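You operate a simulated robot arm through the tools that you are given. There is no shell and no other tool.

You are at the controls of a simulated robot arm. One attempt, no reset.

JOB
Pack bearing 27 with grease till it shows, then put it in Reuse.
Fine: no overflow; swing the purple lever aside again. Where these are worked on the way, their far stop is far enough and under half their travel is too little: purple lever.

The check looks at the end state, three seconds after you hand in, the way a careful person would. Anything else that was tipped, shoved, dropped, spilled or broken makes it a failure.

ROBOT AND FRAMES
A 7-joint arm with a two-finger parallel gripper, fixed in place. Base frame: the origin is at the foot of the arm, x ahead of it, y to its left, z up; the work surface is at about z = 88. Units: cm, degrees, N and s.
Its first joint turns from -132.0 to 132.0 degrees. Payload 3.91 kg.
Tool frame: the origin (TCP) lies between the finger pads and is the grasp point; the fingertips stand 3 cm ahead of it; z points along the fingers, y is the line along which they close. Largest opening 11 cm; finger width 2, thickness 1; the body of the gripper, 4.8 by 11.2 cm, starts 5.5 cm behind the TCP.
Orientation is told as [roll, pitch, yaw] about the base's x, y, z axes, in that order, counted from this pose: with the fingers straight down and closing along the base's y, the tool's x points along the base's -x, its y along +y and its z along -z.

CONTROLS
- The arm moves only by the tool arm_command. Its argument "series" is a list of rows, each an object (a shift or turn left out is 0, a gripper value left out holds the last) with "translation": the shift along the tool's x, y, z in cm, a list of three; "rot": the turn, a rotation vector about the tool's x, y, z in degrees, a list of three; "hand": the closure, from 0 (fully open) to 1 (shut). In form: [{"translation": [x, y, z], "rot": [ax, ay, az], "hand": hand}, ...]. A call has 1 to 20 rows; each row is the pose to reach, as a shift and turn from the pose commanded when the call began, along the tool's axes at that moment. A row lasts 0.2 s, in which the tool goes at most 5 cm and 8.6 degrees; a call with a longer step from one row to the next is refused whole, and so is a gripper value outside its range. Where a pose cannot be reached the arm comes as near as it can. A force on the tool above 50 N (or 10 N above the force at the start of the call, whichever is more), or a blocked arm, ends the call early, and 0.2 s more pass. Each finger travels about 10.8 cm/s and halts on what it meets, pressing with about 44 N; the grip force reading is that of the motor and also rises with nothing between the fingers. The clock runs only during rows and for 0.2 s after the last one: add rows that repeat a pose to give the fingers time. The reply holds the time, the measured pose of the TCP, the force on the tool along the base axes, the opening and the grip force, in the units named above and with some noise, with the torque about the TCP (base axes, N m) and any sound that the robot's microphone picked up.
- Cameras (640 x 400 px; columns grow to the right, rows downward): "scene" is fixed at [40, 51.6, 145.48]; the picture's right is [1.00, -0.04, 0.00], its down [-0.03, -0.87, -0.50] and it looks along [0.02, 0.50, -0.87] (base axes); focal length 214 px, centre (320, 200). "wrist" rides on the gripper at [7.2, 1.7, -10.3] in the tool frame; the picture's right is [-0.23, 0.97, 0.00], its down [-0.76, -0.18, -0.62] and it looks along [-0.61, -0.14, 0.78] (tool axes); focal length 222 px, centre (320, 200). There is no depth. A picture from a camera that has moved, and an enlarged one, comes with that camera's place and axes in the base frame and with its lens. The place of the scene camera against the robot may be out by one fixed shift of up to 2.5 cm in any direction.
- grab_frame(camera): a new picture of that camera. No time passes.
- zoom(camera, box): a new picture of the part [left, top, right, bottom] of that camera's present view, enlarged. No time passes.
- hand_in(): hands the job in; it is judged then, once.

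Nothing tells you positions but the pictures and the camera data. Unless the task says otherwise, let go and move clear before handing in.

The tools are called after ">>>" as a command line: name --argument value ..., lists and objects as JSON in quotes. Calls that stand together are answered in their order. arm_command: Moves the arm, as the interface text tells. Its arguments: {"type":"object","properties":{"series":{"type":"array","items":{"type":"object","properties":{"translation":{"type":"array","items":{"type":"number"}},"rot":{"type":"array","items":{"type":"number"}},"hand":{"type":"number"}}}}},"required":["series"]} The other tools are called the same way: grab_frame (camera) takes a picture; zoom (camera, box) takes an enlarged picture of a part of a camera's view; hand_in () hands the job in.

At the start:

```text
time: 0.0
ee_pos: [17.09, 69.48, 119.27]
ee_rot: [-0.1, -0.1, 0.0]
ft_force: [-0.1, 0.1, -0.5]
torque: [-0.02, -0.01, -0.02]
width: 11.01
gripper_force: 0.1
```

scene: 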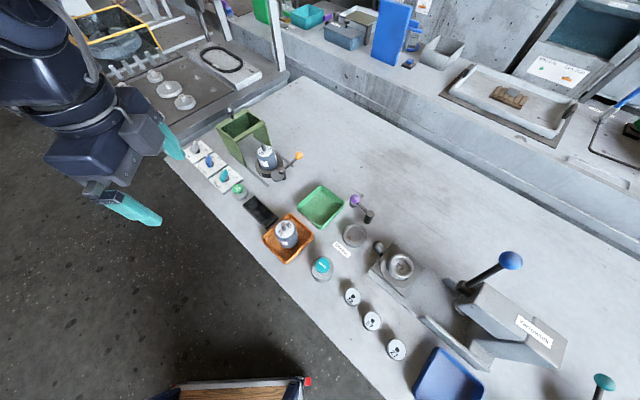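
wrist: 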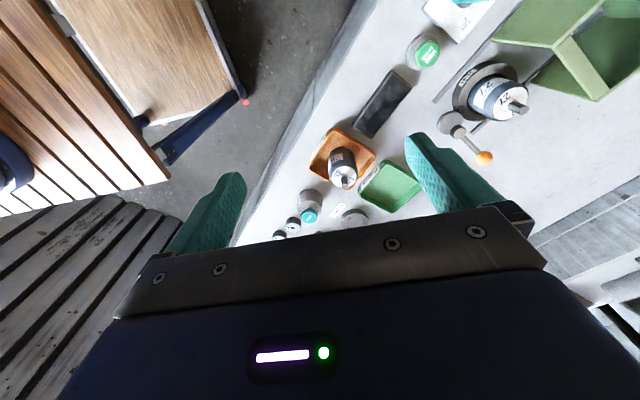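

I see a bench with trays, a lever press and several numbered bearings. I'll zoom in to identify each of them before moving.

>>> zoom --camera "scene" --box '[170, 90, 330, 190]'

>>> zoom --camera "scene" --box '[240, 170, 400, 270]'

>>> zoom --camera "scene" --box '[320, 220, 480, 320]'

>>> zoom --camera "scene" --box '[320, 280, 480, 380]'

>>> zoom --camera "scene" --box '[440, 240, 640, 365]'

>>> zoom --camera "scene" --box '[420, 0, 640, 140]'

```text
4.00 times, centred on (250, 140) of scene
camera zoom: at [40.0, 51.6, 145.48], right [1.0, -0.04, 0.0], down [-0.03, -0.87, -0.5], along [0.02, 0.5, -0.87], focal length 858 px, centre (600, 440)
```

zoom: 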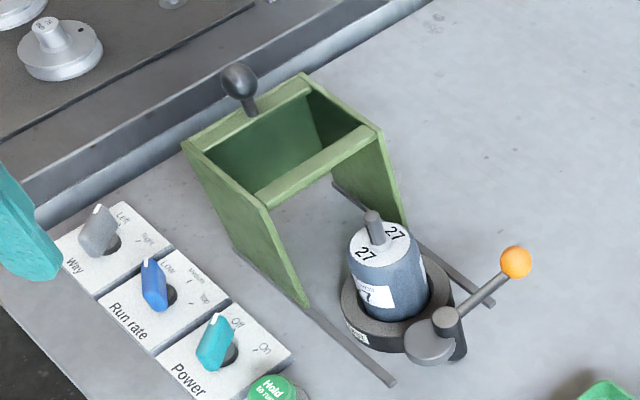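

```text
4.00 times, centred on (320, 220) of scene
camera zoom: at [40.0, 51.6, 145.48], right [1.0, -0.04, 0.0], down [-0.03, -0.87, -0.5], along [0.02, 0.5, -0.87], focal length 858 px, centre (320, 120)
```

zoom: 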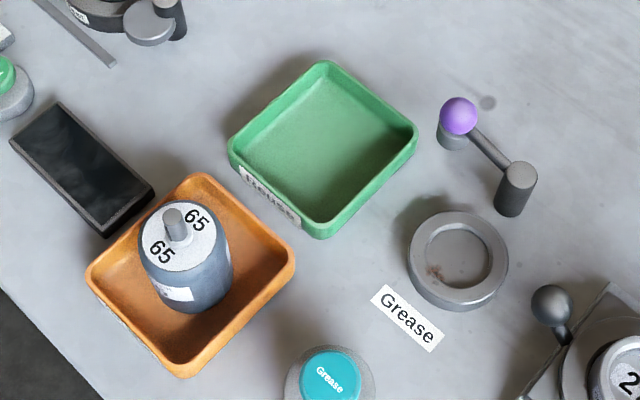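

```text
4.00 times, centred on (400, 270) of scene
camera zoom: at [40.0, 51.6, 145.48], right [1.0, -0.04, 0.0], down [-0.03, -0.87, -0.5], along [0.02, 0.5, -0.87], focal length 858 px, centre (0, -80)
```

zoom: 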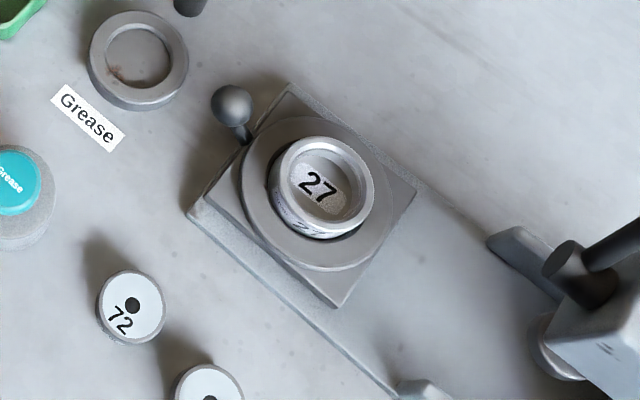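

```text
4.00 times, centred on (400, 330) of scene
camera zoom: at [40.0, 51.6, 145.48], right [1.0, -0.04, 0.0], down [-0.03, -0.87, -0.5], along [0.02, 0.5, -0.87], focal length 858 px, centre (0, -320)
```

zoom: 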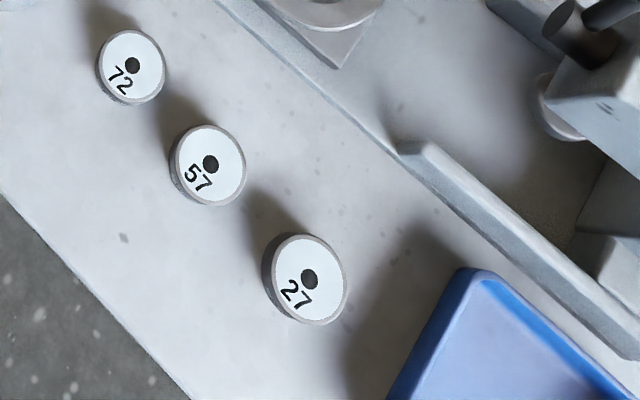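

```text
3.20 times, centred on (540, 302) of scene
camera zoom: at [40.0, 51.6, 145.48], right [1.0, -0.04, 0.0], down [-0.03, -0.87, -0.5], along [0.02, 0.5, -0.87], focal length 686 px, centre (-384, -128)
```

zoom: 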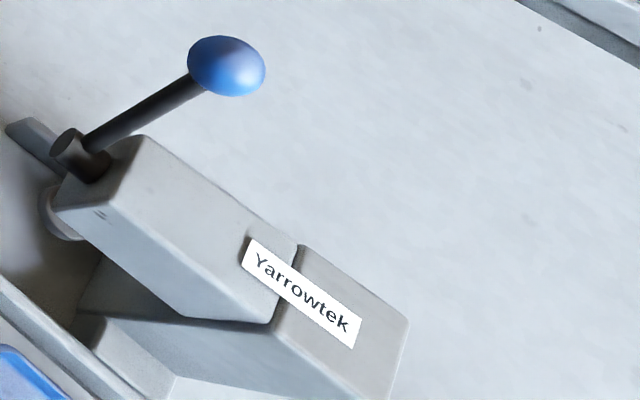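

```text
2.86 times, centred on (530, 70) of scene
camera zoom: at [40.0, 51.6, 145.48], right [1.0, -0.04, 0.0], down [-0.03, -0.87, -0.5], along [0.02, 0.5, -0.87], focal length 613 px, centre (-280, 571)
```

zoom: 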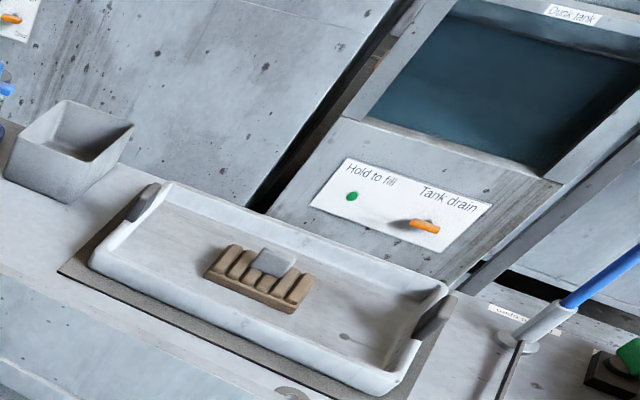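

The scene looks like this:
- **Bearings:** discs 72, 57 and 27.
- **Grease packer:** the ring cup, the purple lever and the teal Grease button.
- **Trays:** green is Reuse.

The wrist camera will give better positions, so I'll move to a higher viewpoint nearer the work.

>>> arm_command --series '[{"translation": [-4, -2, 0.5]}, {"translation": [-8, -4, 1]}, {"translation": [-12, -6, 1.5]}, {"translation": [-16, -8, 2]}, {"translation": [-20, -10, 2.5]}, {"translation": [-23, -11.5, 3]}, {"translation": [-23, -11.5, 3]}]'

>>> grab_frame --camera "wrist"

>>> grab_frame --camera "scene"

```text
time: 1.6
ee_pos: [40.29, 57.85, 116.3]
ee_rot: [0.0, 0.0, 0.1]
ft_force: [0.6, 0.8, 0.1]
torque: [0.0, -0.02, 0.01]
width: 11.02
gripper_force: 0.0
```

```text
taken
camera wrist: at [33.1, 59.6, 126.55], right [0.23, 0.97, 0.0], down [0.76, -0.18, 0.62], along [0.61, -0.14, -0.78], focal length 222 px, centre (320, 200)
```

wrist: 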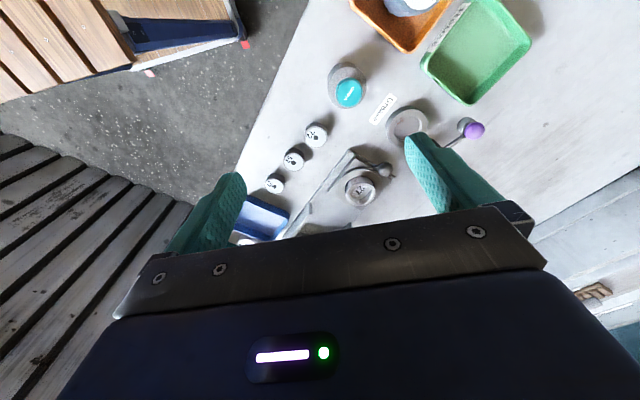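

```text
taken
```

scene: 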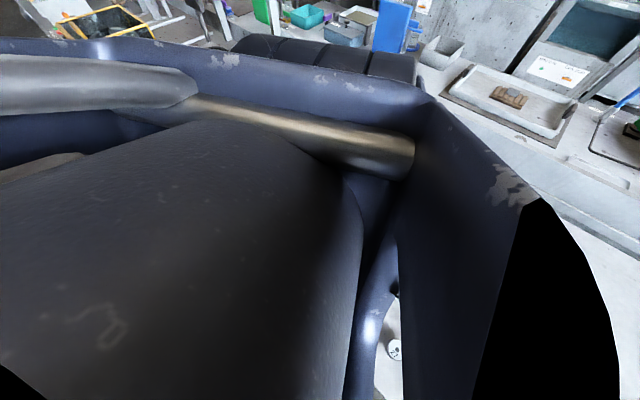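

The arm now blocks the scene camera, so I'll zoom the wrist view on the packer and the bearings.

>>> zoom --camera "wrist" --box '[320, 50, 500, 162]'

>>> zoom --camera "wrist" --box '[240, 100, 420, 212]'

>>> zoom --camera "wrist" --box '[340, 0, 540, 125]'

```text
3.56 times, centred on (410, 106) of wrist
camera zoom: at [33.1, 59.6, 126.55], right [0.23, 0.97, 0.0], down [0.76, -0.18, 0.62], along [0.61, -0.14, -0.78], focal length 790 px, centre (0, 534)
```

zoom: 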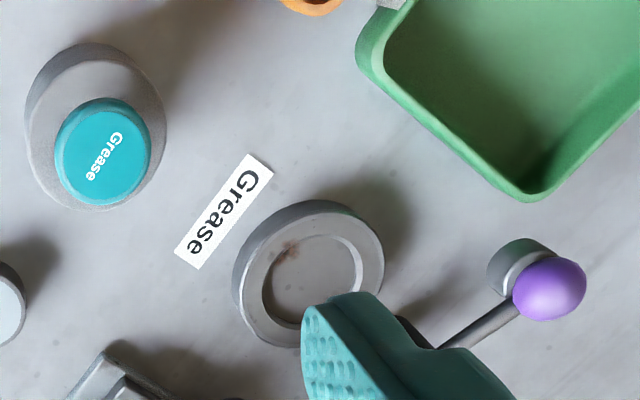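

```text
3.56 times, centred on (330, 156) of wrist
camera zoom: at [33.1, 59.6, 126.55], right [0.23, 0.97, 0.0], down [0.76, -0.18, 0.62], along [0.61, -0.14, -0.78], focal length 790 px, centre (284, 356)
```

zoom: 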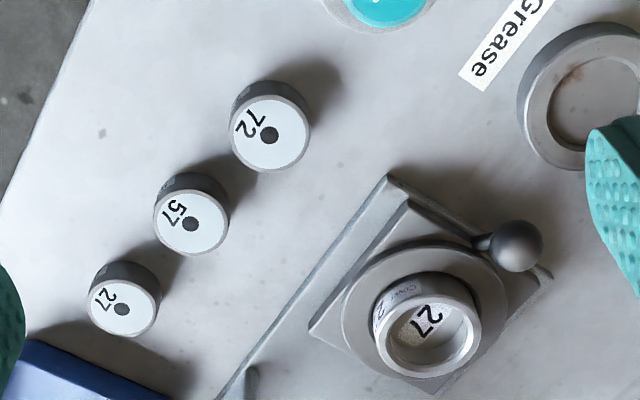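

```text
3.20 times, centred on (440, 62) of wrist
camera zoom: at [33.1, 59.6, 126.55], right [0.23, 0.97, 0.0], down [0.76, -0.18, 0.62], along [0.61, -0.14, -0.78], focal length 711 px, centre (-64, 640)
```

zoom: 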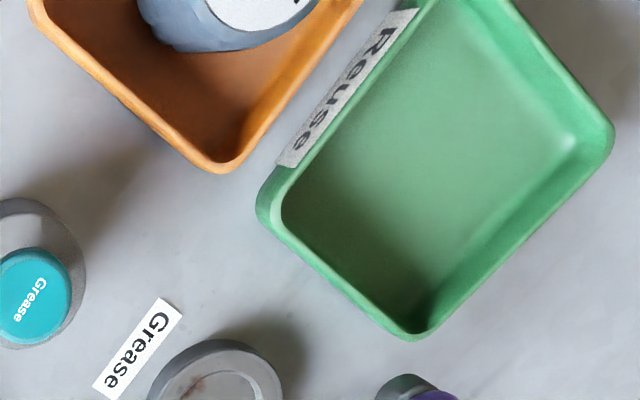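

I'll zoom more on the small labels, "Cover 27?" and the ones on the disc sides.

>>> zoom --camera "wrist" --box '[335, 165, 385, 215]'

>>> zoom --camera "wrist" --box '[255, 115, 335, 200]'

```text
8.00 times, centred on (360, 190) of wrist
camera zoom: at [33.1, 59.6, 126.55], right [0.23, 0.97, 0.0], down [0.76, -0.18, 0.62], along [0.61, -0.14, -0.78], focal length 1777 px, centre (0, 280)
```

zoom: 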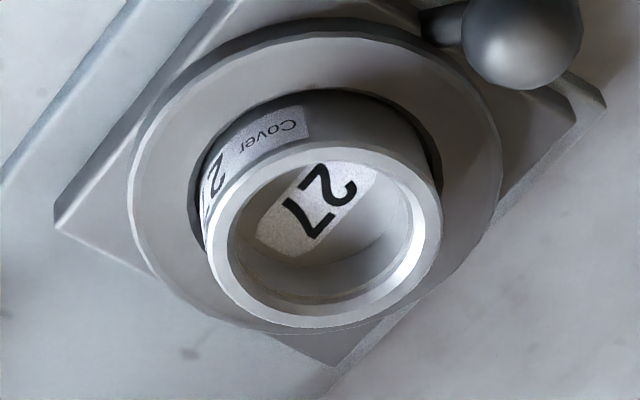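

```text
4.71 times, centred on (295, 158) of wrist
camera zoom: at [33.1, 59.6, 126.55], right [0.23, 0.97, 0.0], down [0.76, -0.18, 0.62], along [0.61, -0.14, -0.78], focal length 1045 px, centre (438, 400)
```

zoom: 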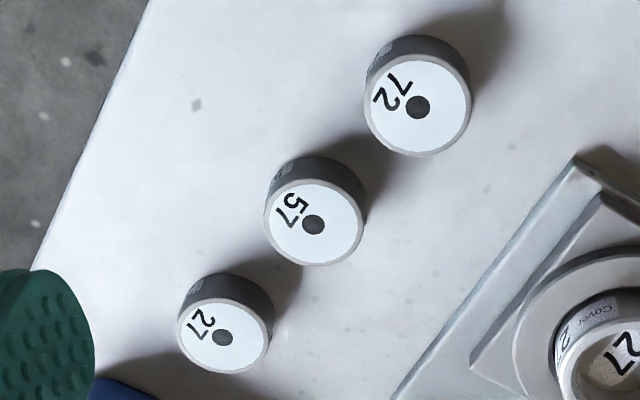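

The press ring is labelled "Cover 27", so bearing 27 is the white-faced disc. I put it near (56, 45), about 4 cm wide and 2.4 cm tall. Next I'll look at the grease cup and lever from close above.

>>> arm_command --series '[{"translation": [-2, 2.7, 3]}, {"translation": [-4, 5.4, 6]}, {"translation": [-6, 8.1, 9]}, {"translation": [-8, 10.8, 12]}, {"translation": [-9.6, 13.1, 14]}, {"translation": [-9.6, 13.1, 14]}]'

>>> grab_frame --camera "wrist"

>>> zoom --camera "wrist" --box '[230, 60, 410, 172]'

>>> grab_frame --camera "scene"

```text
time: 3.0
ee_pos: [49.63, 71.2, 102.22]
ee_rot: [-0.1, -0.1, 0.1]
ft_force: [0.1, 0.7, -0.3]
torque: [0.01, -0.03, -0.03]
width: 11.01
gripper_force: 0.1
```

```text
taken
camera wrist: at [42.47, 73.04, 112.55], right [0.23, 0.97, 0.0], down [0.76, -0.18, 0.62], along [0.61, -0.14, -0.78], focal length 222 px, centre (320, 200)
```

wrist: 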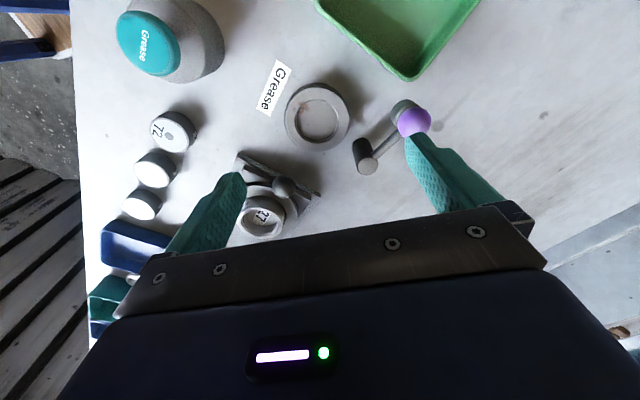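

```text
3.56 times, centred on (320, 116) of wrist
camera zoom: at [42.47, 73.04, 112.55], right [0.23, 0.97, 0.0], down [0.76, -0.18, 0.62], along [0.61, -0.14, -0.78], focal length 790 px, centre (320, 499)
```

zoom: 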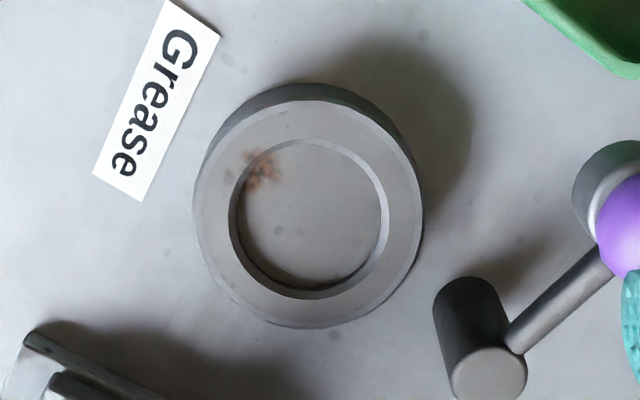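

```text
taken
```

scene: 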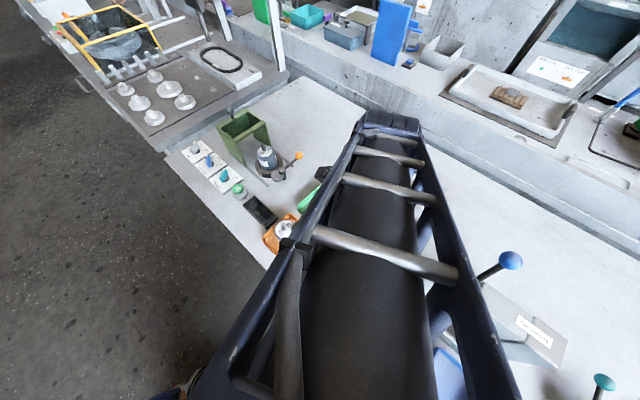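

Both views agree on the cup, which I place at about (50.1, 71.0). I'll zoom tighter to judge its height and recess depth, and to see the lever.

>>> zoom --camera "wrist" --box '[280, 76, 360, 156]'

>>> zoom --camera "wrist" --box '[345, 90, 445, 180]'

>>> zoom --camera "wrist" --box '[100, 0, 240, 100]'

>>> zoom --camera "wrist" --box '[90, 95, 250, 235]'

```text
5.00 times, centred on (320, 116) of wrist
camera zoom: at [42.47, 73.04, 112.55], right [0.23, 0.97, 0.0], down [0.76, -0.18, 0.62], along [0.61, -0.14, -0.78], focal length 1111 px, centre (320, 620)
```

zoom: 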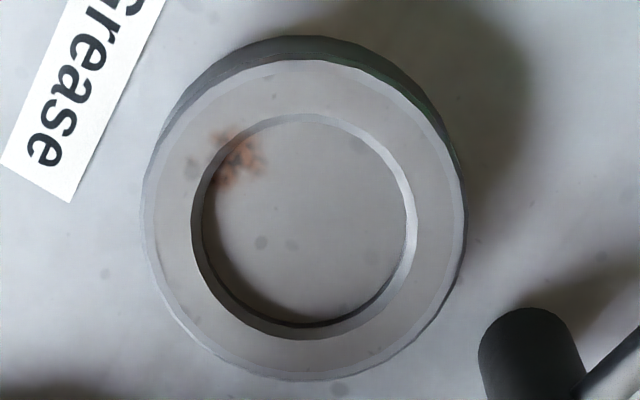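

```text
4.44 times, centred on (395, 135) of wrist
camera zoom: at [42.47, 73.04, 112.55], right [0.23, 0.97, 0.0], down [0.76, -0.18, 0.62], along [0.61, -0.14, -0.78], focal length 987 px, centre (-13, 489)
```

zoom: 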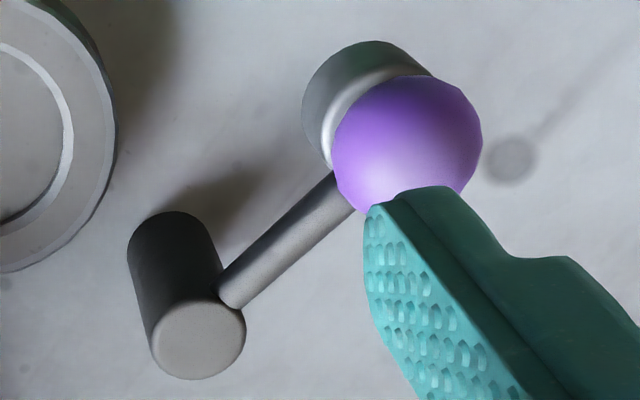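

```text
4.00 times, centred on (170, 50) of wrist
camera zoom: at [42.47, 73.04, 112.55], right [0.23, 0.97, 0.0], down [0.76, -0.18, 0.62], along [0.61, -0.14, -0.78], focal length 888 px, centre (920, 800)
```

zoom: 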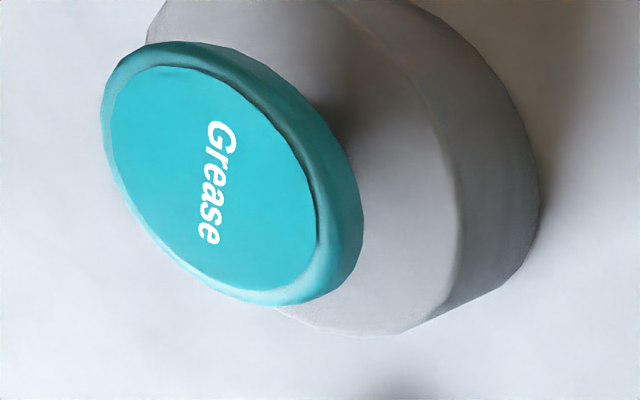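

```text
2.86 times, centred on (170, 165) of wrist
camera zoom: at [42.47, 73.04, 112.55], right [0.23, 0.97, 0.0], down [0.76, -0.18, 0.62], along [0.61, -0.14, -0.78], focal length 635 px, centre (749, 300)
```

zoom: 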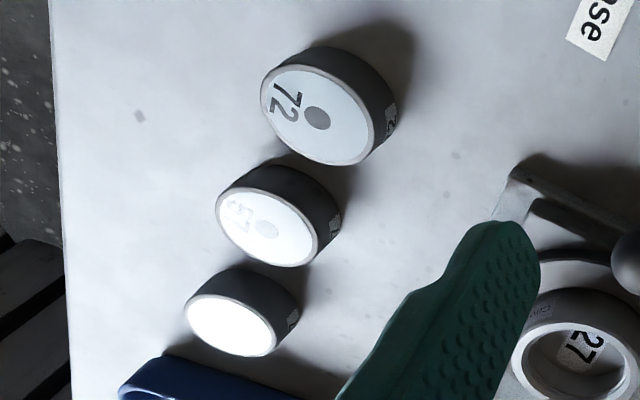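

The cup recess is shallow, about 0.6 cm, so a seated bearing will stand well above the rim. Next I'll move over bearing 27 and look from directly above.

>>> arm_command --series '[{"translation": [-1, -4.4, 0]}, {"translation": [-2, -8.8, 0]}, {"translation": [-3, -13.2, 0]}, {"translation": [-4.1, -17.6, 0]}, {"translation": [-5.2, -22, 0]}, {"translation": [-6.2, -26.2, 0]}, {"translation": [-6.2, -26.2, 0]}]'

>>> grab_frame --camera "wrist"

>>> zoom --camera "wrist" --box '[260, 60, 380, 160]'

>>> grab_frame --camera "scene"

```text
time: 4.6
ee_pos: [55.9, 44.66, 102.33]
ee_rot: [0.0, 0.0, 0.1]
ft_force: [0.7, 0.4, -0.1]
torque: [0.03, -0.04, 0.02]
width: 11.0
gripper_force: 0.1
```

```text
taken
camera wrist: at [48.71, 46.62, 112.65], right [0.23, 0.97, 0.0], down [0.76, -0.18, 0.62], along [0.61, -0.14, -0.78], focal length 222 px, centre (320, 200)
```

wrist: 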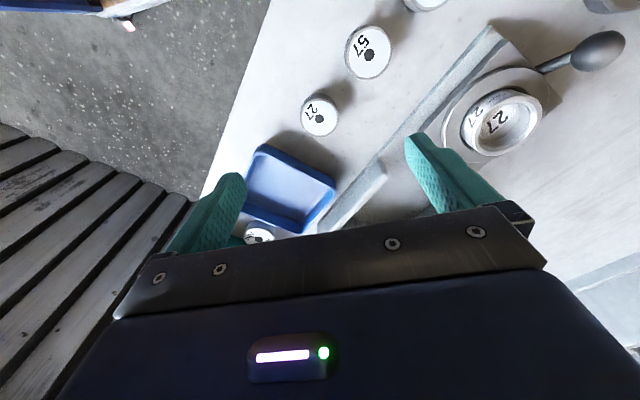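

```text
4.00 times, centred on (320, 110) of wrist
camera zoom: at [48.71, 46.62, 112.65], right [0.23, 0.97, 0.0], down [0.76, -0.18, 0.62], along [0.61, -0.14, -0.78], focal length 888 px, centre (320, 560)
```

zoom: 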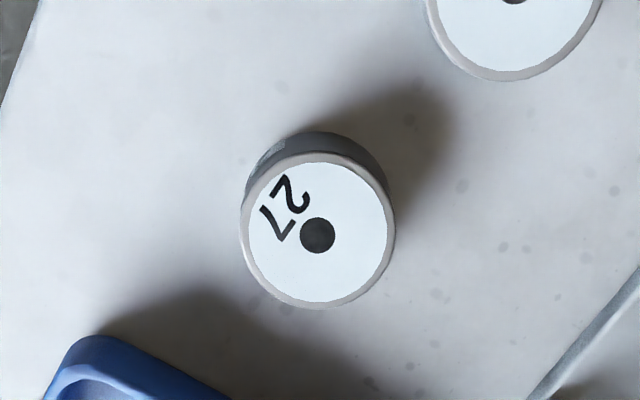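

```text
taken
```

scene: 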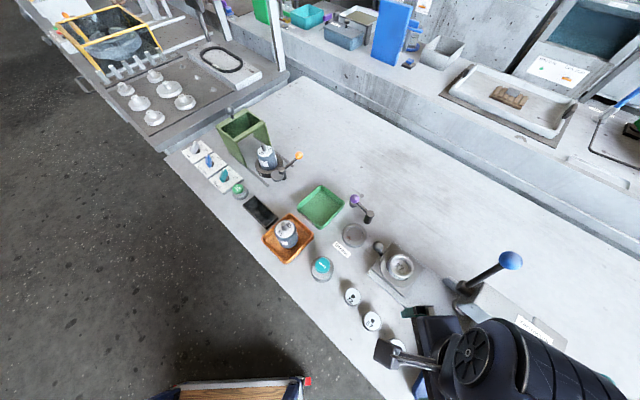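

Bearing 27 sits directly below the TCP. I'll also check the extra disc near the blue tray. Then I'll narrow the fingers, lower until the tips reach about 1.3 cm below the bearing top, and grip.

>>> zoom --camera "wrist" --box '[225, 130, 345, 245]'

>>> arm_command --series '[{"translation": [0, 0, 3], "hand": 0.4}, {"translation": [0, 0, 6], "hand": 0.4}, {"translation": [0, 0, 8], "hand": 0.4}, {"translation": [0, 0, 8], "hand": 0.4}]'

>>> grab_frame --camera "wrist"

>>> grab_frame --camera "scene"

```text
3.48 times, centred on (285, 188) of wrist
camera zoom: at [48.71, 46.62, 112.65], right [0.23, 0.97, 0.0], down [0.76, -0.18, 0.62], along [0.61, -0.14, -0.78], focal length 773 px, centre (442, 244)
```

zoom: 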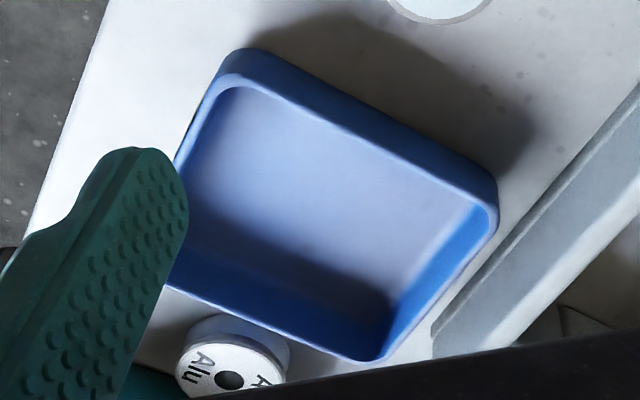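

```text
time: 5.6
ee_pos: [55.98, 45.04, 94.21]
ee_rot: [0.0, 0.1, 0.1]
ft_force: [0.4, 0.2, 0.0]
torque: [-0.02, 0.01, -0.04]
width: 6.61
gripper_force: 0.0
```

```text
taken
camera wrist: at [48.84, 46.75, 104.6], right [0.23, 0.97, 0.0], down [0.76, -0.18, 0.62], along [0.61, -0.14, -0.78], focal length 222 px, centre (320, 200)
```

wrist: 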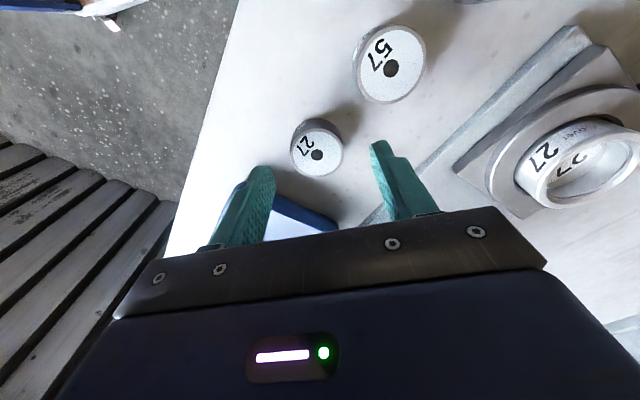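

```text
taken
```

scene: 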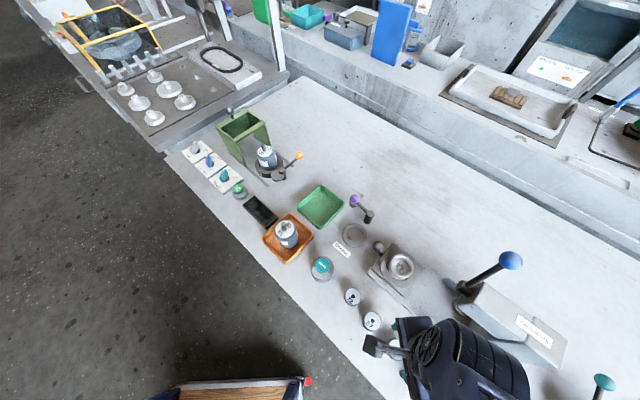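

The fingers straddle the bearing. I'll check alignment with a zoom before going lower.

>>> zoom --camera "wrist" --box '[220, 90, 420, 215]'

```text
3.20 times, centred on (320, 152) of wrist
camera zoom: at [48.84, 46.75, 104.6], right [0.23, 0.97, 0.0], down [0.76, -0.18, 0.62], along [0.61, -0.14, -0.78], focal length 711 px, centre (320, 352)
```

zoom: 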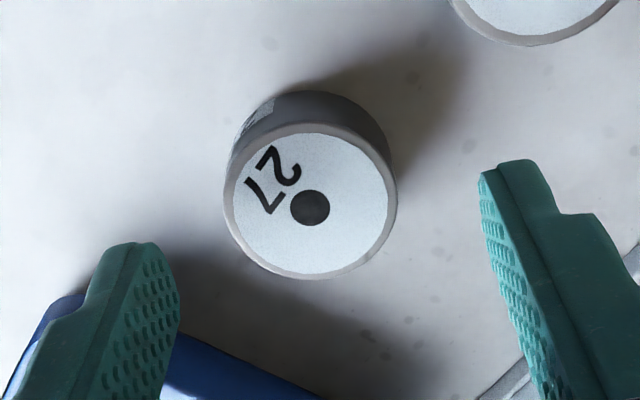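

The disc is centred to within about a millimetre. I'll lower 2.1 cm and close on it.

>>> arm_command --series '[{"translation": [0, 0, 1.2], "hand": 0.4}, {"translation": [0, 0, 2.1], "hand": 0.4}, {"translation": [0, 0, 2.1], "hand": 0.4}, {"translation": [0, 0, 2.1], "hand": 0.7}, {"translation": [0, 0, 2.1], "hand": 0.8}, {"translation": [0, 0, 2.1], "hand": 0.8}, {"translation": [0, 0, 2.1], "hand": 0.8}]'

>>> zoom --camera "wrist" --box '[220, 90, 420, 215]'

```text
time: 7.2
ee_pos: [56.02, 44.88, 92.09]
ee_rot: [0.0, 0.1, 0.0]
ft_force: [-0.3, 0.1, 0.0]
torque: [0.02, 0.01, 0.0]
width: 3.84
gripper_force: 43.7
```

```text
3.20 times, centred on (320, 152) of wrist
camera zoom: at [48.79, 46.77, 102.42], right [0.23, 0.97, 0.0], down [0.76, -0.18, 0.62], along [0.61, -0.14, -0.78], focal length 711 px, centre (320, 352)
```

zoom: 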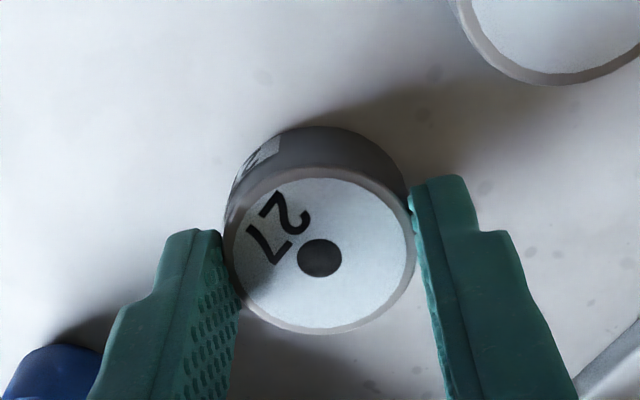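

Bearing 27 is gripped at 3.84 cm, centred, with the fingertips covering its upper 0.9 cm. I'll lift, carry it to the cup and hover above it.

>>> arm_command --series '[{"translation": [0, 0, -4]}, {"translation": [0, 0, -8]}, {"translation": [1, 4.3, -10]}, {"translation": [2, 8.6, -10]}, {"translation": [3, 12.9, -10]}, {"translation": [4, 17.2, -10]}, {"translation": [5, 21.5, -10]}, {"translation": [5.79, 25.87, -10]}, {"translation": [5.79, 25.87, -7]}, {"translation": [5.79, 25.87, -4.5]}, {"translation": [5.79, 25.87, -4.5]}, {"translation": [5.79, 25.87, -4.5]}]'

>>> grab_frame --camera "wrist"

>>> zoom --camera "wrist" --box '[220, 90, 420, 215]'

```text
time: 9.8
ee_pos: [50.32, 70.73, 96.69]
ee_rot: [0.0, -0.1, 0.0]
ft_force: [-0.7, 0.4, -1.0]
torque: [-0.03, 0.02, 0.01]
width: 3.83
gripper_force: 44.1
```

```text
taken
camera wrist: at [43.15, 72.51, 106.98], right [0.23, 0.97, 0.0], down [0.76, -0.18, 0.62], along [0.61, -0.14, -0.78], focal length 222 px, centre (320, 200)
```

wrist: 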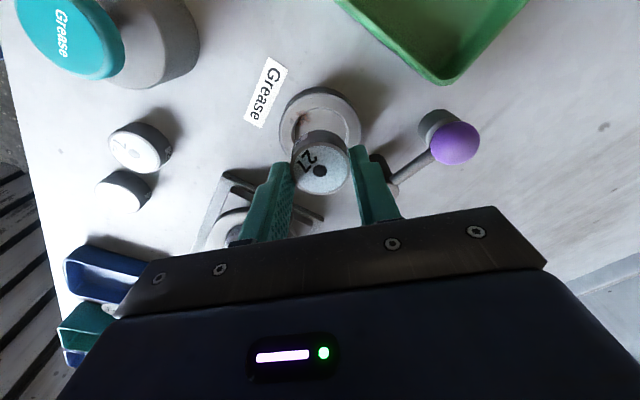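

```text
3.20 times, centred on (320, 152) of wrist
camera zoom: at [43.15, 72.51, 106.98], right [0.23, 0.97, 0.0], down [0.76, -0.18, 0.62], along [0.61, -0.14, -0.78], focal length 711 px, centre (320, 352)
```

zoom: 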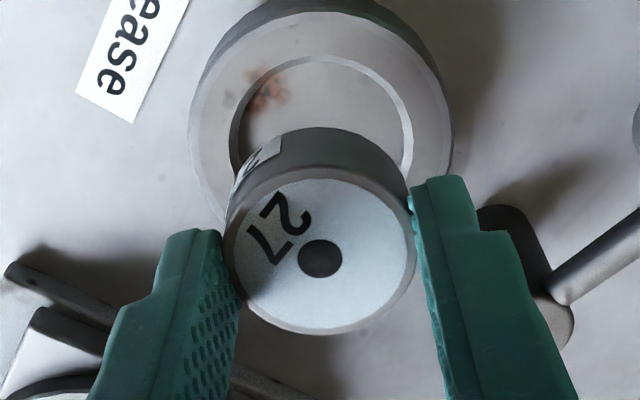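

At this height the cup looks about 0.2 cm closer to the camera than I aimed for, which matches the view bias I saw with the disc. I'll correct x by −0.2 and go lower to check again.

>>> arm_command --series '[{"translation": [0.2, 0.03, 0]}, {"translation": [0.2, 0.03, 1.2]}, {"translation": [0.2, 0.03, 2.2]}, {"translation": [0.2, 0.03, 2.2]}, {"translation": [0.2, 0.03, 2.2]}]'

>>> zoom --camera "wrist" --box '[240, 100, 400, 215]'

```text
time: 11.0
ee_pos: [50.14, 70.65, 94.56]
ee_rot: [0.0, 0.0, 0.0]
ft_force: [-0.4, -0.2, -0.6]
torque: [0.01, -0.03, 0.05]
width: 3.85
gripper_force: 44.1
```

```text
3.48 times, centred on (320, 158) of wrist
camera zoom: at [42.91, 72.58, 104.92], right [0.23, 0.97, 0.0], down [0.76, -0.18, 0.62], along [0.61, -0.14, -0.78], focal length 773 px, centre (320, 348)
```

zoom: 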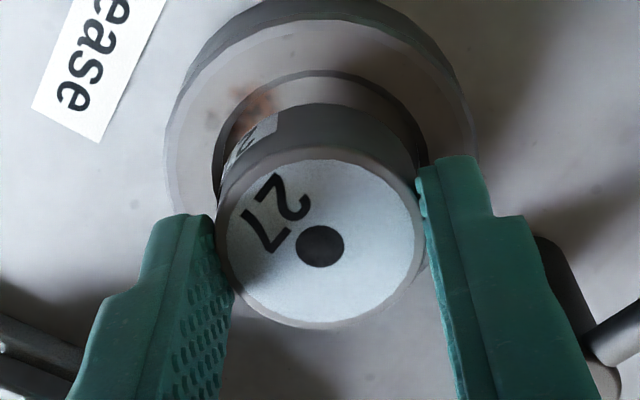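

The disc and the recess now line up. I'll lower gently and watch the force for the seat.

>>> arm_command --series '[{"translation": [0, 0, 0.5]}, {"translation": [0, 0, 0.9]}, {"translation": [0, 0, 1.1]}, {"translation": [0, 0, 1.1]}]'

>>> zoom --camera "wrist" --box '[240, 100, 400, 215]'

```text
time: 12.0
ee_pos: [49.85, 70.72, 93.47]
ee_rot: [0.0, 0.1, 0.1]
ft_force: [0.9, 0.6, -1.7]
torque: [0.04, -0.07, 0.0]
width: 3.84
gripper_force: 44.1
```

```text
3.48 times, centred on (320, 158) of wrist
camera zoom: at [42.72, 72.57, 103.76], right [0.23, 0.97, 0.0], down [0.76, -0.18, 0.62], along [0.61, -0.14, -0.78], focal length 773 px, centre (320, 348)
```

zoom: 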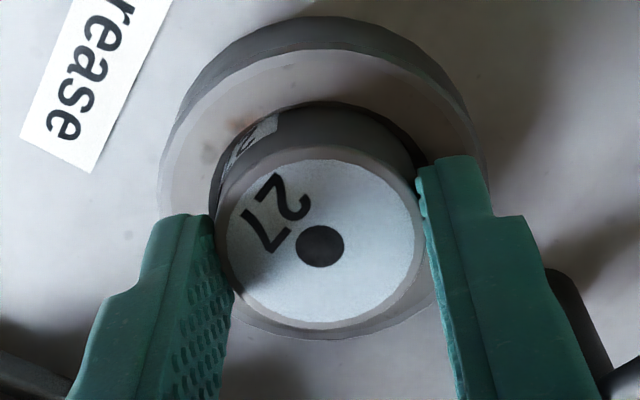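

It is entering the recess with clearance all round, so I'll keep lowering in small steps.

>>> arm_command --series '[{"translation": [0, 0, 0.1]}, {"translation": [0, 0, 0.2]}, {"translation": [0, 0, 0.3]}, {"translation": [0, 0, 0.3]}]'

>>> zoom --camera "wrist" --box '[240, 100, 400, 215]'

```text
time: 13.0
ee_pos: [49.89, 70.82, 93.28]
ee_rot: [0.1, -0.1, 0.0]
ft_force: [-1.2, -4.5, 24.1]
torque: [-0.36, 0.04, 0.01]
width: 3.82
gripper_force: 43.9
```

```text
3.48 times, centred on (320, 158) of wrist
camera zoom: at [42.76, 72.59, 103.6], right [0.23, 0.97, 0.0], down [0.76, -0.18, 0.62], along [0.61, -0.14, -0.78], focal length 773 px, centre (320, 348)
```

zoom: 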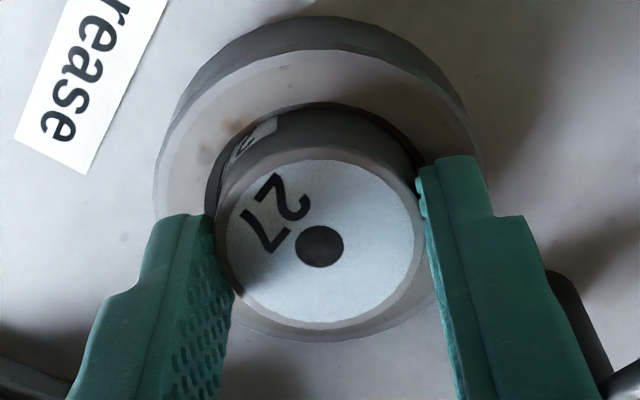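

It made contact at z≈93.3, probably the recess floor. I'll nudge slightly toward −y to centre it, ease the load, then release and check that it is seated.

>>> arm_command --series '[{"translation": [0, -0.05, -0.15]}, {"translation": [0, -0.08, -0.15]}, {"translation": [0, -0.08, -0.1]}, {"translation": [0, -0.08, -0.1]}]'

>>> zoom --camera "wrist" --box '[240, 100, 400, 215]'

```text
time: 14.0
ee_pos: [50.02, 70.68, 93.31]
ee_rot: [0.0, -0.1, 0.0]
ft_force: [4.7, 0.9, 31.8]
torque: [-0.11, -0.14, 0.01]
width: 3.85
gripper_force: 44.2
```

```text
3.48 times, centred on (320, 158) of wrist
camera zoom: at [42.75, 72.6, 103.58], right [0.23, 0.97, 0.0], down [0.76, -0.18, 0.62], along [0.61, -0.14, -0.78], focal length 773 px, centre (320, 348)
```

zoom: 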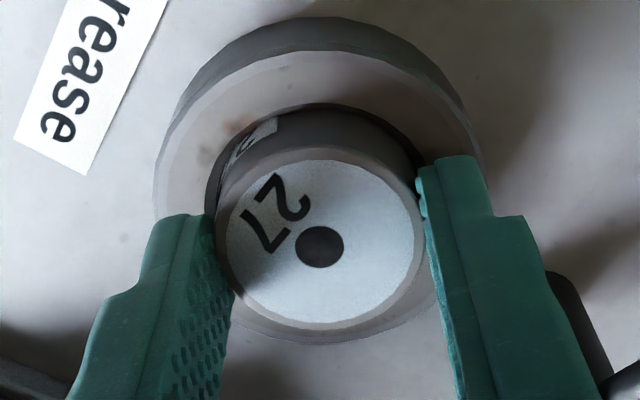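

The load is now even, with low torque, so it looks seated. I'll ease up and open the fingers moderately.

>>> arm_command --series '[{"translation": [0, 0, -0.15]}, {"translation": [0, 0, -0.2]}, {"translation": [0, 0, -0.2]}]'

>>> arm_command --series '[{"translation": [0, 0, 0], "hand": 0.6}, {"translation": [0, 0, 0], "hand": 0.5}, {"translation": [0, 0, 0], "hand": 0.45}, {"translation": [0, 0, 0], "hand": 0.45}, {"translation": [0, 0, -2], "hand": 0.45}, {"translation": [0, 0, -5], "hand": 0.45}, {"translation": [0, 0, -8], "hand": 0.45}, {"translation": [0, 0, -8], "hand": 0.45}]'

>>> grab_frame --camera "wrist"

>>> zoom --camera "wrist" --box '[270, 70, 370, 150]'

```text
time: 14.8
ee_pos: [49.8, 70.7, 93.25]
ee_rot: [0.0, 0.0, 0.0]
ft_force: [7.5, 7.9, 10.7]
torque: [0.28, -0.27, 0.0]
width: 3.84
gripper_force: 43.7
```

```text
time: 16.6
ee_pos: [49.9, 70.67, 101.41]
ee_rot: [0.0, 0.1, 0.0]
ft_force: [0.5, -0.4, -0.1]
torque: [0.01, -0.02, -0.04]
width: 6.04
gripper_force: 0.2
```

```text
taken
camera wrist: at [42.71, 72.49, 111.76], right [0.23, 0.97, 0.0], down [0.76, -0.18, 0.62], along [0.61, -0.14, -0.78], focal length 222 px, centre (320, 200)
```

wrist: 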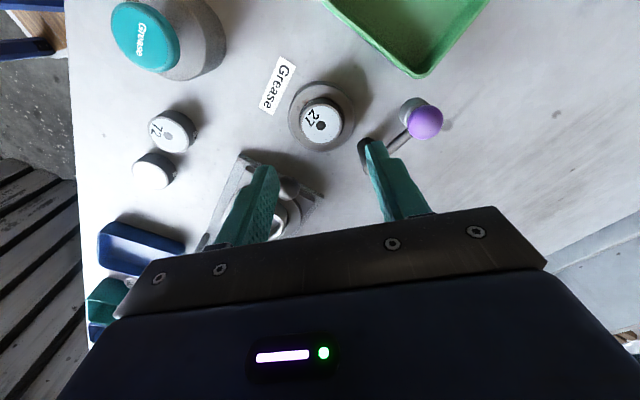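

```text
5.00 times, centred on (320, 110) of wrist
camera zoom: at [42.71, 72.49, 111.76], right [0.23, 0.97, 0.0], down [0.76, -0.18, 0.62], along [0.61, -0.14, -0.78], focal length 1111 px, centre (320, 650)
```

zoom: 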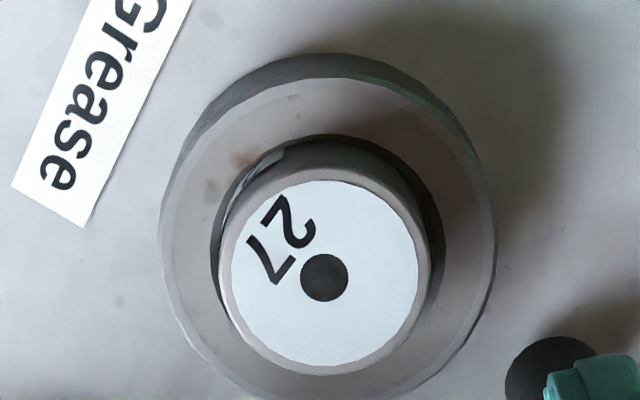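

Bearing 27 is seated flat in the cup. Next is the purple lever, so I'll zoom on its geometry.

>>> zoom --camera "wrist" --box '[350, 80, 460, 160]'

>>> zoom --camera "scene" --box '[320, 170, 400, 230]'

```text
5.00 times, centred on (405, 120) of wrist
camera zoom: at [42.71, 72.49, 111.76], right [0.23, 0.97, 0.0], down [0.76, -0.18, 0.62], along [0.61, -0.14, -0.78], focal length 1111 px, centre (-105, 600)
```

zoom: 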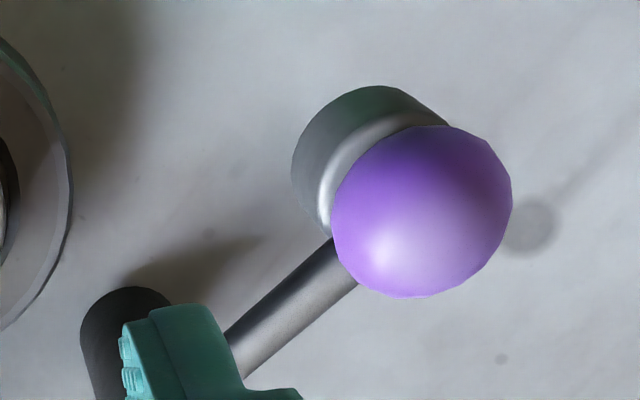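

```text
6.67 times, centred on (360, 200) of scene
camera zoom: at [40.0, 51.6, 145.48], right [1.0, -0.04, 0.0], down [-0.03, -0.87, -0.5], along [0.02, 0.5, -0.87], focal length 1430 px, centre (53, 200)
```

zoom: 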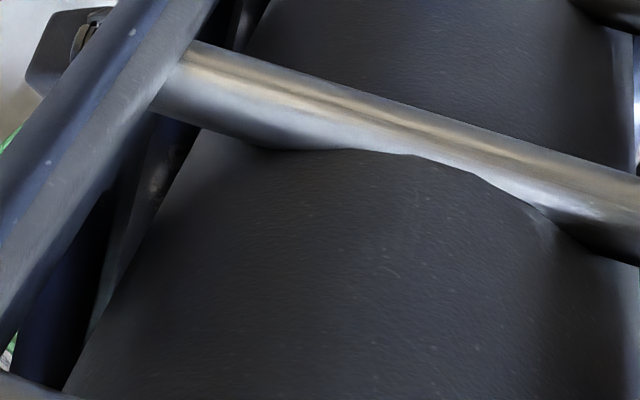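

I'll shift toward the knob for a more oblique look at its height.

>>> arm_command --series '[{"translation": [1.4, 4.6, 0]}, {"translation": [2.9, 9.2, 0]}, {"translation": [2.9, 9.2, 0]}]'

>>> zoom --camera "wrist" --box '[210, 85, 410, 210]'

>>> grab_frame --camera "wrist"

>>> grab_frame --camera "scene"

```text
time: 17.4
ee_pos: [46.77, 80.04, 101.36]
ee_rot: [0.1, -0.1, -0.1]
ft_force: [0.4, -0.6, -0.3]
torque: [-0.03, 0.0, -0.02]
width: 6.08
gripper_force: 0.1
```

```text
3.20 times, centred on (310, 148) of wrist
camera zoom: at [39.55, 81.76, 111.75], right [0.23, 0.97, 0.0], down [0.76, -0.18, 0.62], along [0.61, -0.14, -0.78], focal length 711 px, centre (352, 368)
```

zoom: 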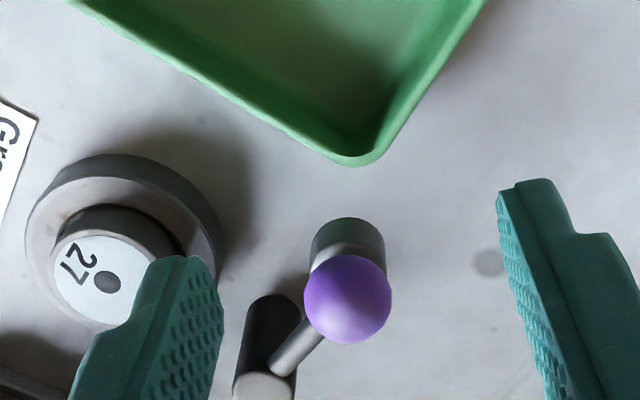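

```text
taken
camera wrist: at [39.55, 81.76, 111.75], right [0.23, 0.97, 0.0], down [0.76, -0.18, 0.62], along [0.61, -0.14, -0.78], focal length 222 px, centre (320, 200)
```

wrist: 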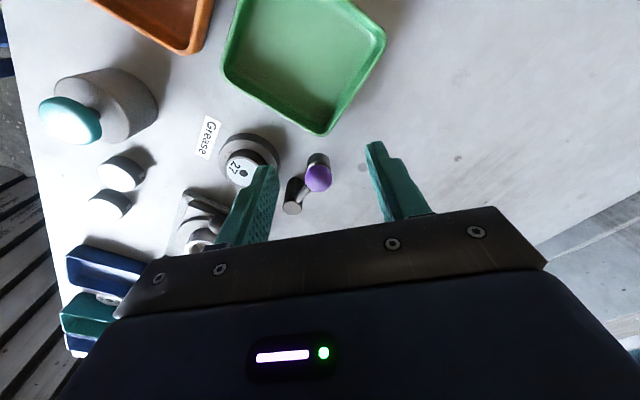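

```text
taken
```

scene: 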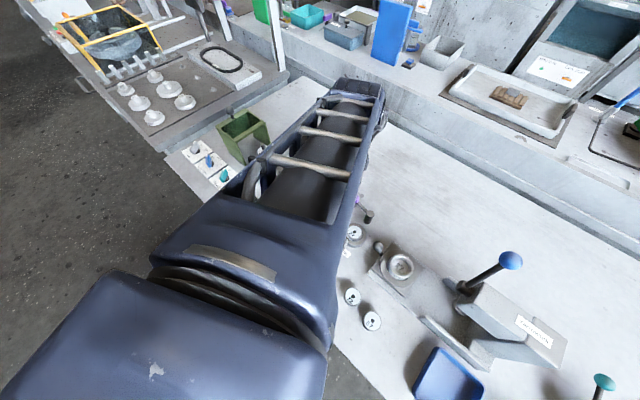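

Two views put the knob at about (50.5, 79.1, 94.4), 2.5 cm across, and the pivot at about (54.6, 75.2). The pad's underside clears the bearing. I'll position above the knob to straddle it loosely.

>>> arm_command --series '[{"translation": [-1.9, -0.5, 0], "hand": 0.6}, {"translation": [-3.75, -0.94, 0], "hand": 0.66}, {"translation": [-3.75, -0.94, 1.9], "hand": 0.66}, {"translation": [-3.75, -0.94, 1.9], "hand": 0.66}]'

>>> zoom --camera "wrist" --box '[220, 90, 420, 215]'

>>> grab_frame --camera "scene"

```text
time: 18.4
ee_pos: [50.85, 79.09, 99.63]
ee_rot: [0.0, 0.0, 0.2]
ft_force: [1.0, -0.2, -0.2]
torque: [-0.01, 0.03, 0.0]
width: 3.76
gripper_force: 0.0
```

```text
3.20 times, centred on (320, 152) of wrist
camera zoom: at [43.57, 80.82, 109.89], right [0.23, 0.97, 0.0], down [0.76, -0.18, 0.62], along [0.61, -0.14, -0.78], focal length 711 px, centre (320, 352)
```

zoom: 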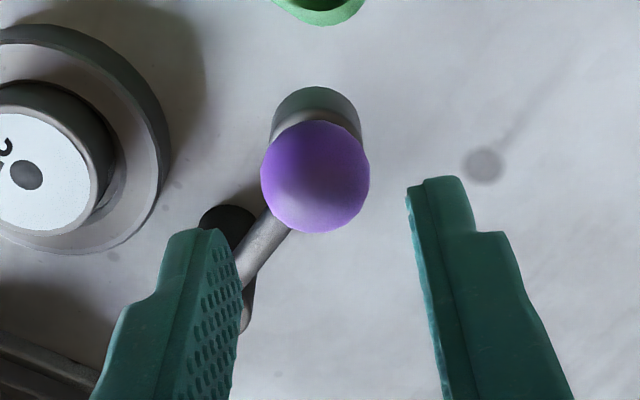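

```text
taken
```

scene: 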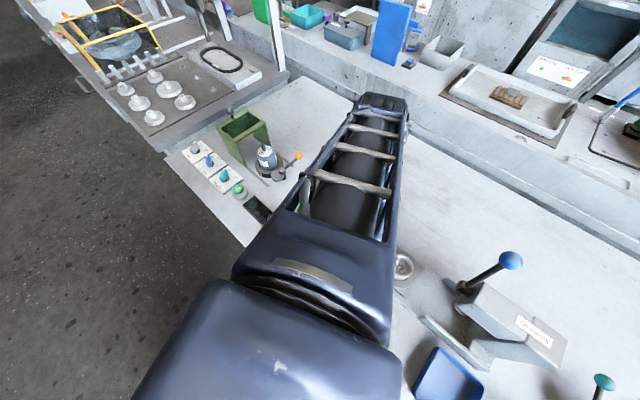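

The knob sits about 0.3 cm to −x of the tool. I'll correct that and lower the open fingers around it.

>>> arm_command --series '[{"translation": [0.35, -0.08, 0]}, {"translation": [0.35, -0.08, 1.2]}, {"translation": [0.35, -0.08, 2.4]}, {"translation": [0.35, -0.08, 3.3]}, {"translation": [0.35, -0.08, 3.3]}]'

>>> zoom --camera "wrist" --box '[220, 90, 420, 215]'

```text
time: 19.6
ee_pos: [50.54, 78.77, 96.12]
ee_rot: [0.0, 0.1, -0.1]
ft_force: [0.0, 0.7, -0.5]
torque: [0.01, 0.02, -0.01]
width: 3.74
gripper_force: 0.0
```

```text
3.20 times, centred on (320, 152) of wrist
camera zoom: at [43.3, 80.61, 106.51], right [0.23, 0.97, 0.0], down [0.76, -0.18, 0.62], along [0.61, -0.14, -0.78], focal length 711 px, centre (320, 352)
```

zoom: 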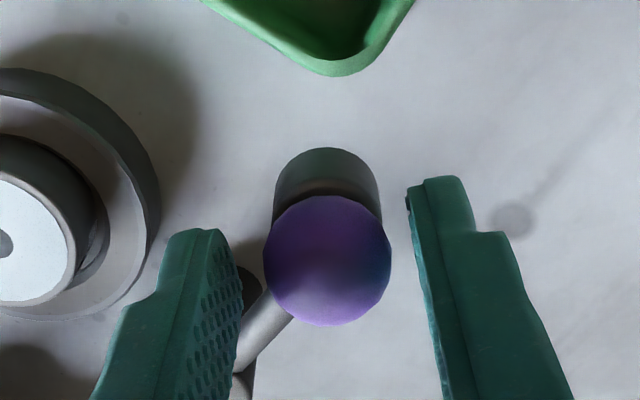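

The knob is caged between the fingers. I'll narrow the gap a little and sweep the first part of the arc toward the cup.

>>> arm_command --series '[{"translation": [0, 0, 0], "hand": 0.73}, {"translation": [0.28, -0.34, 0], "hand": 0.73}, {"translation": [0.57, -0.69, 0]}, {"translation": [0.8, -1.07, 0]}, {"translation": [1.02, -1.46, 0]}, {"translation": [1.2, -1.87, 0]}, {"translation": [1.35, -2.29, 0]}, {"translation": [1.46, -2.72, 0]}, {"translation": [1.54, -3.16, 0]}, {"translation": [1.54, -3.16, 0]}]'

>>> grab_frame --camera "wrist"

>>> zoom --camera "wrist" --box '[220, 90, 420, 215]'

```text
time: 21.8
ee_pos: [48.81, 75.6, 96.22]
ee_rot: [0.0, -0.1, 0.1]
ft_force: [0.4, 0.4, -0.1]
torque: [0.0, 0.01, -0.01]
width: 2.99
gripper_force: 0.1
```

```text
taken
camera wrist: at [41.67, 77.5, 106.43], right [0.23, 0.97, 0.0], down [0.76, -0.18, 0.62], along [0.61, -0.14, -0.78], focal length 222 px, centre (320, 200)
```

wrist: 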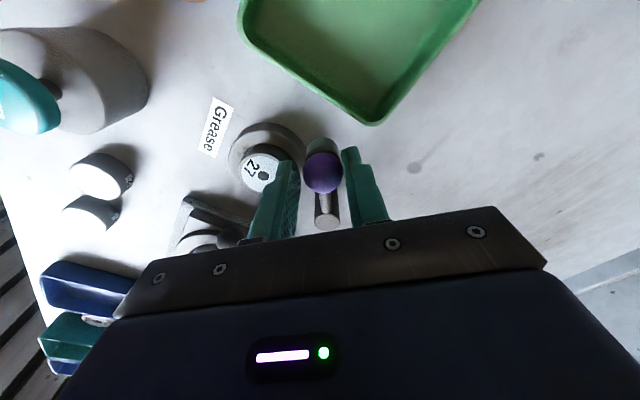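

```text
3.20 times, centred on (320, 152) of wrist
camera zoom: at [41.67, 77.5, 106.43], right [0.23, 0.97, 0.0], down [0.76, -0.18, 0.62], along [0.61, -0.14, -0.78], focal length 711 px, centre (320, 352)
```

zoom: 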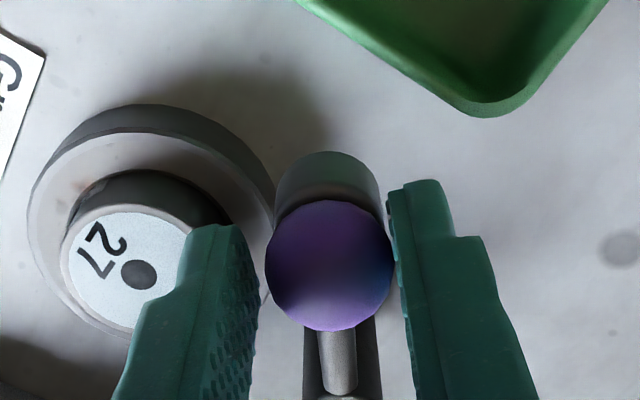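

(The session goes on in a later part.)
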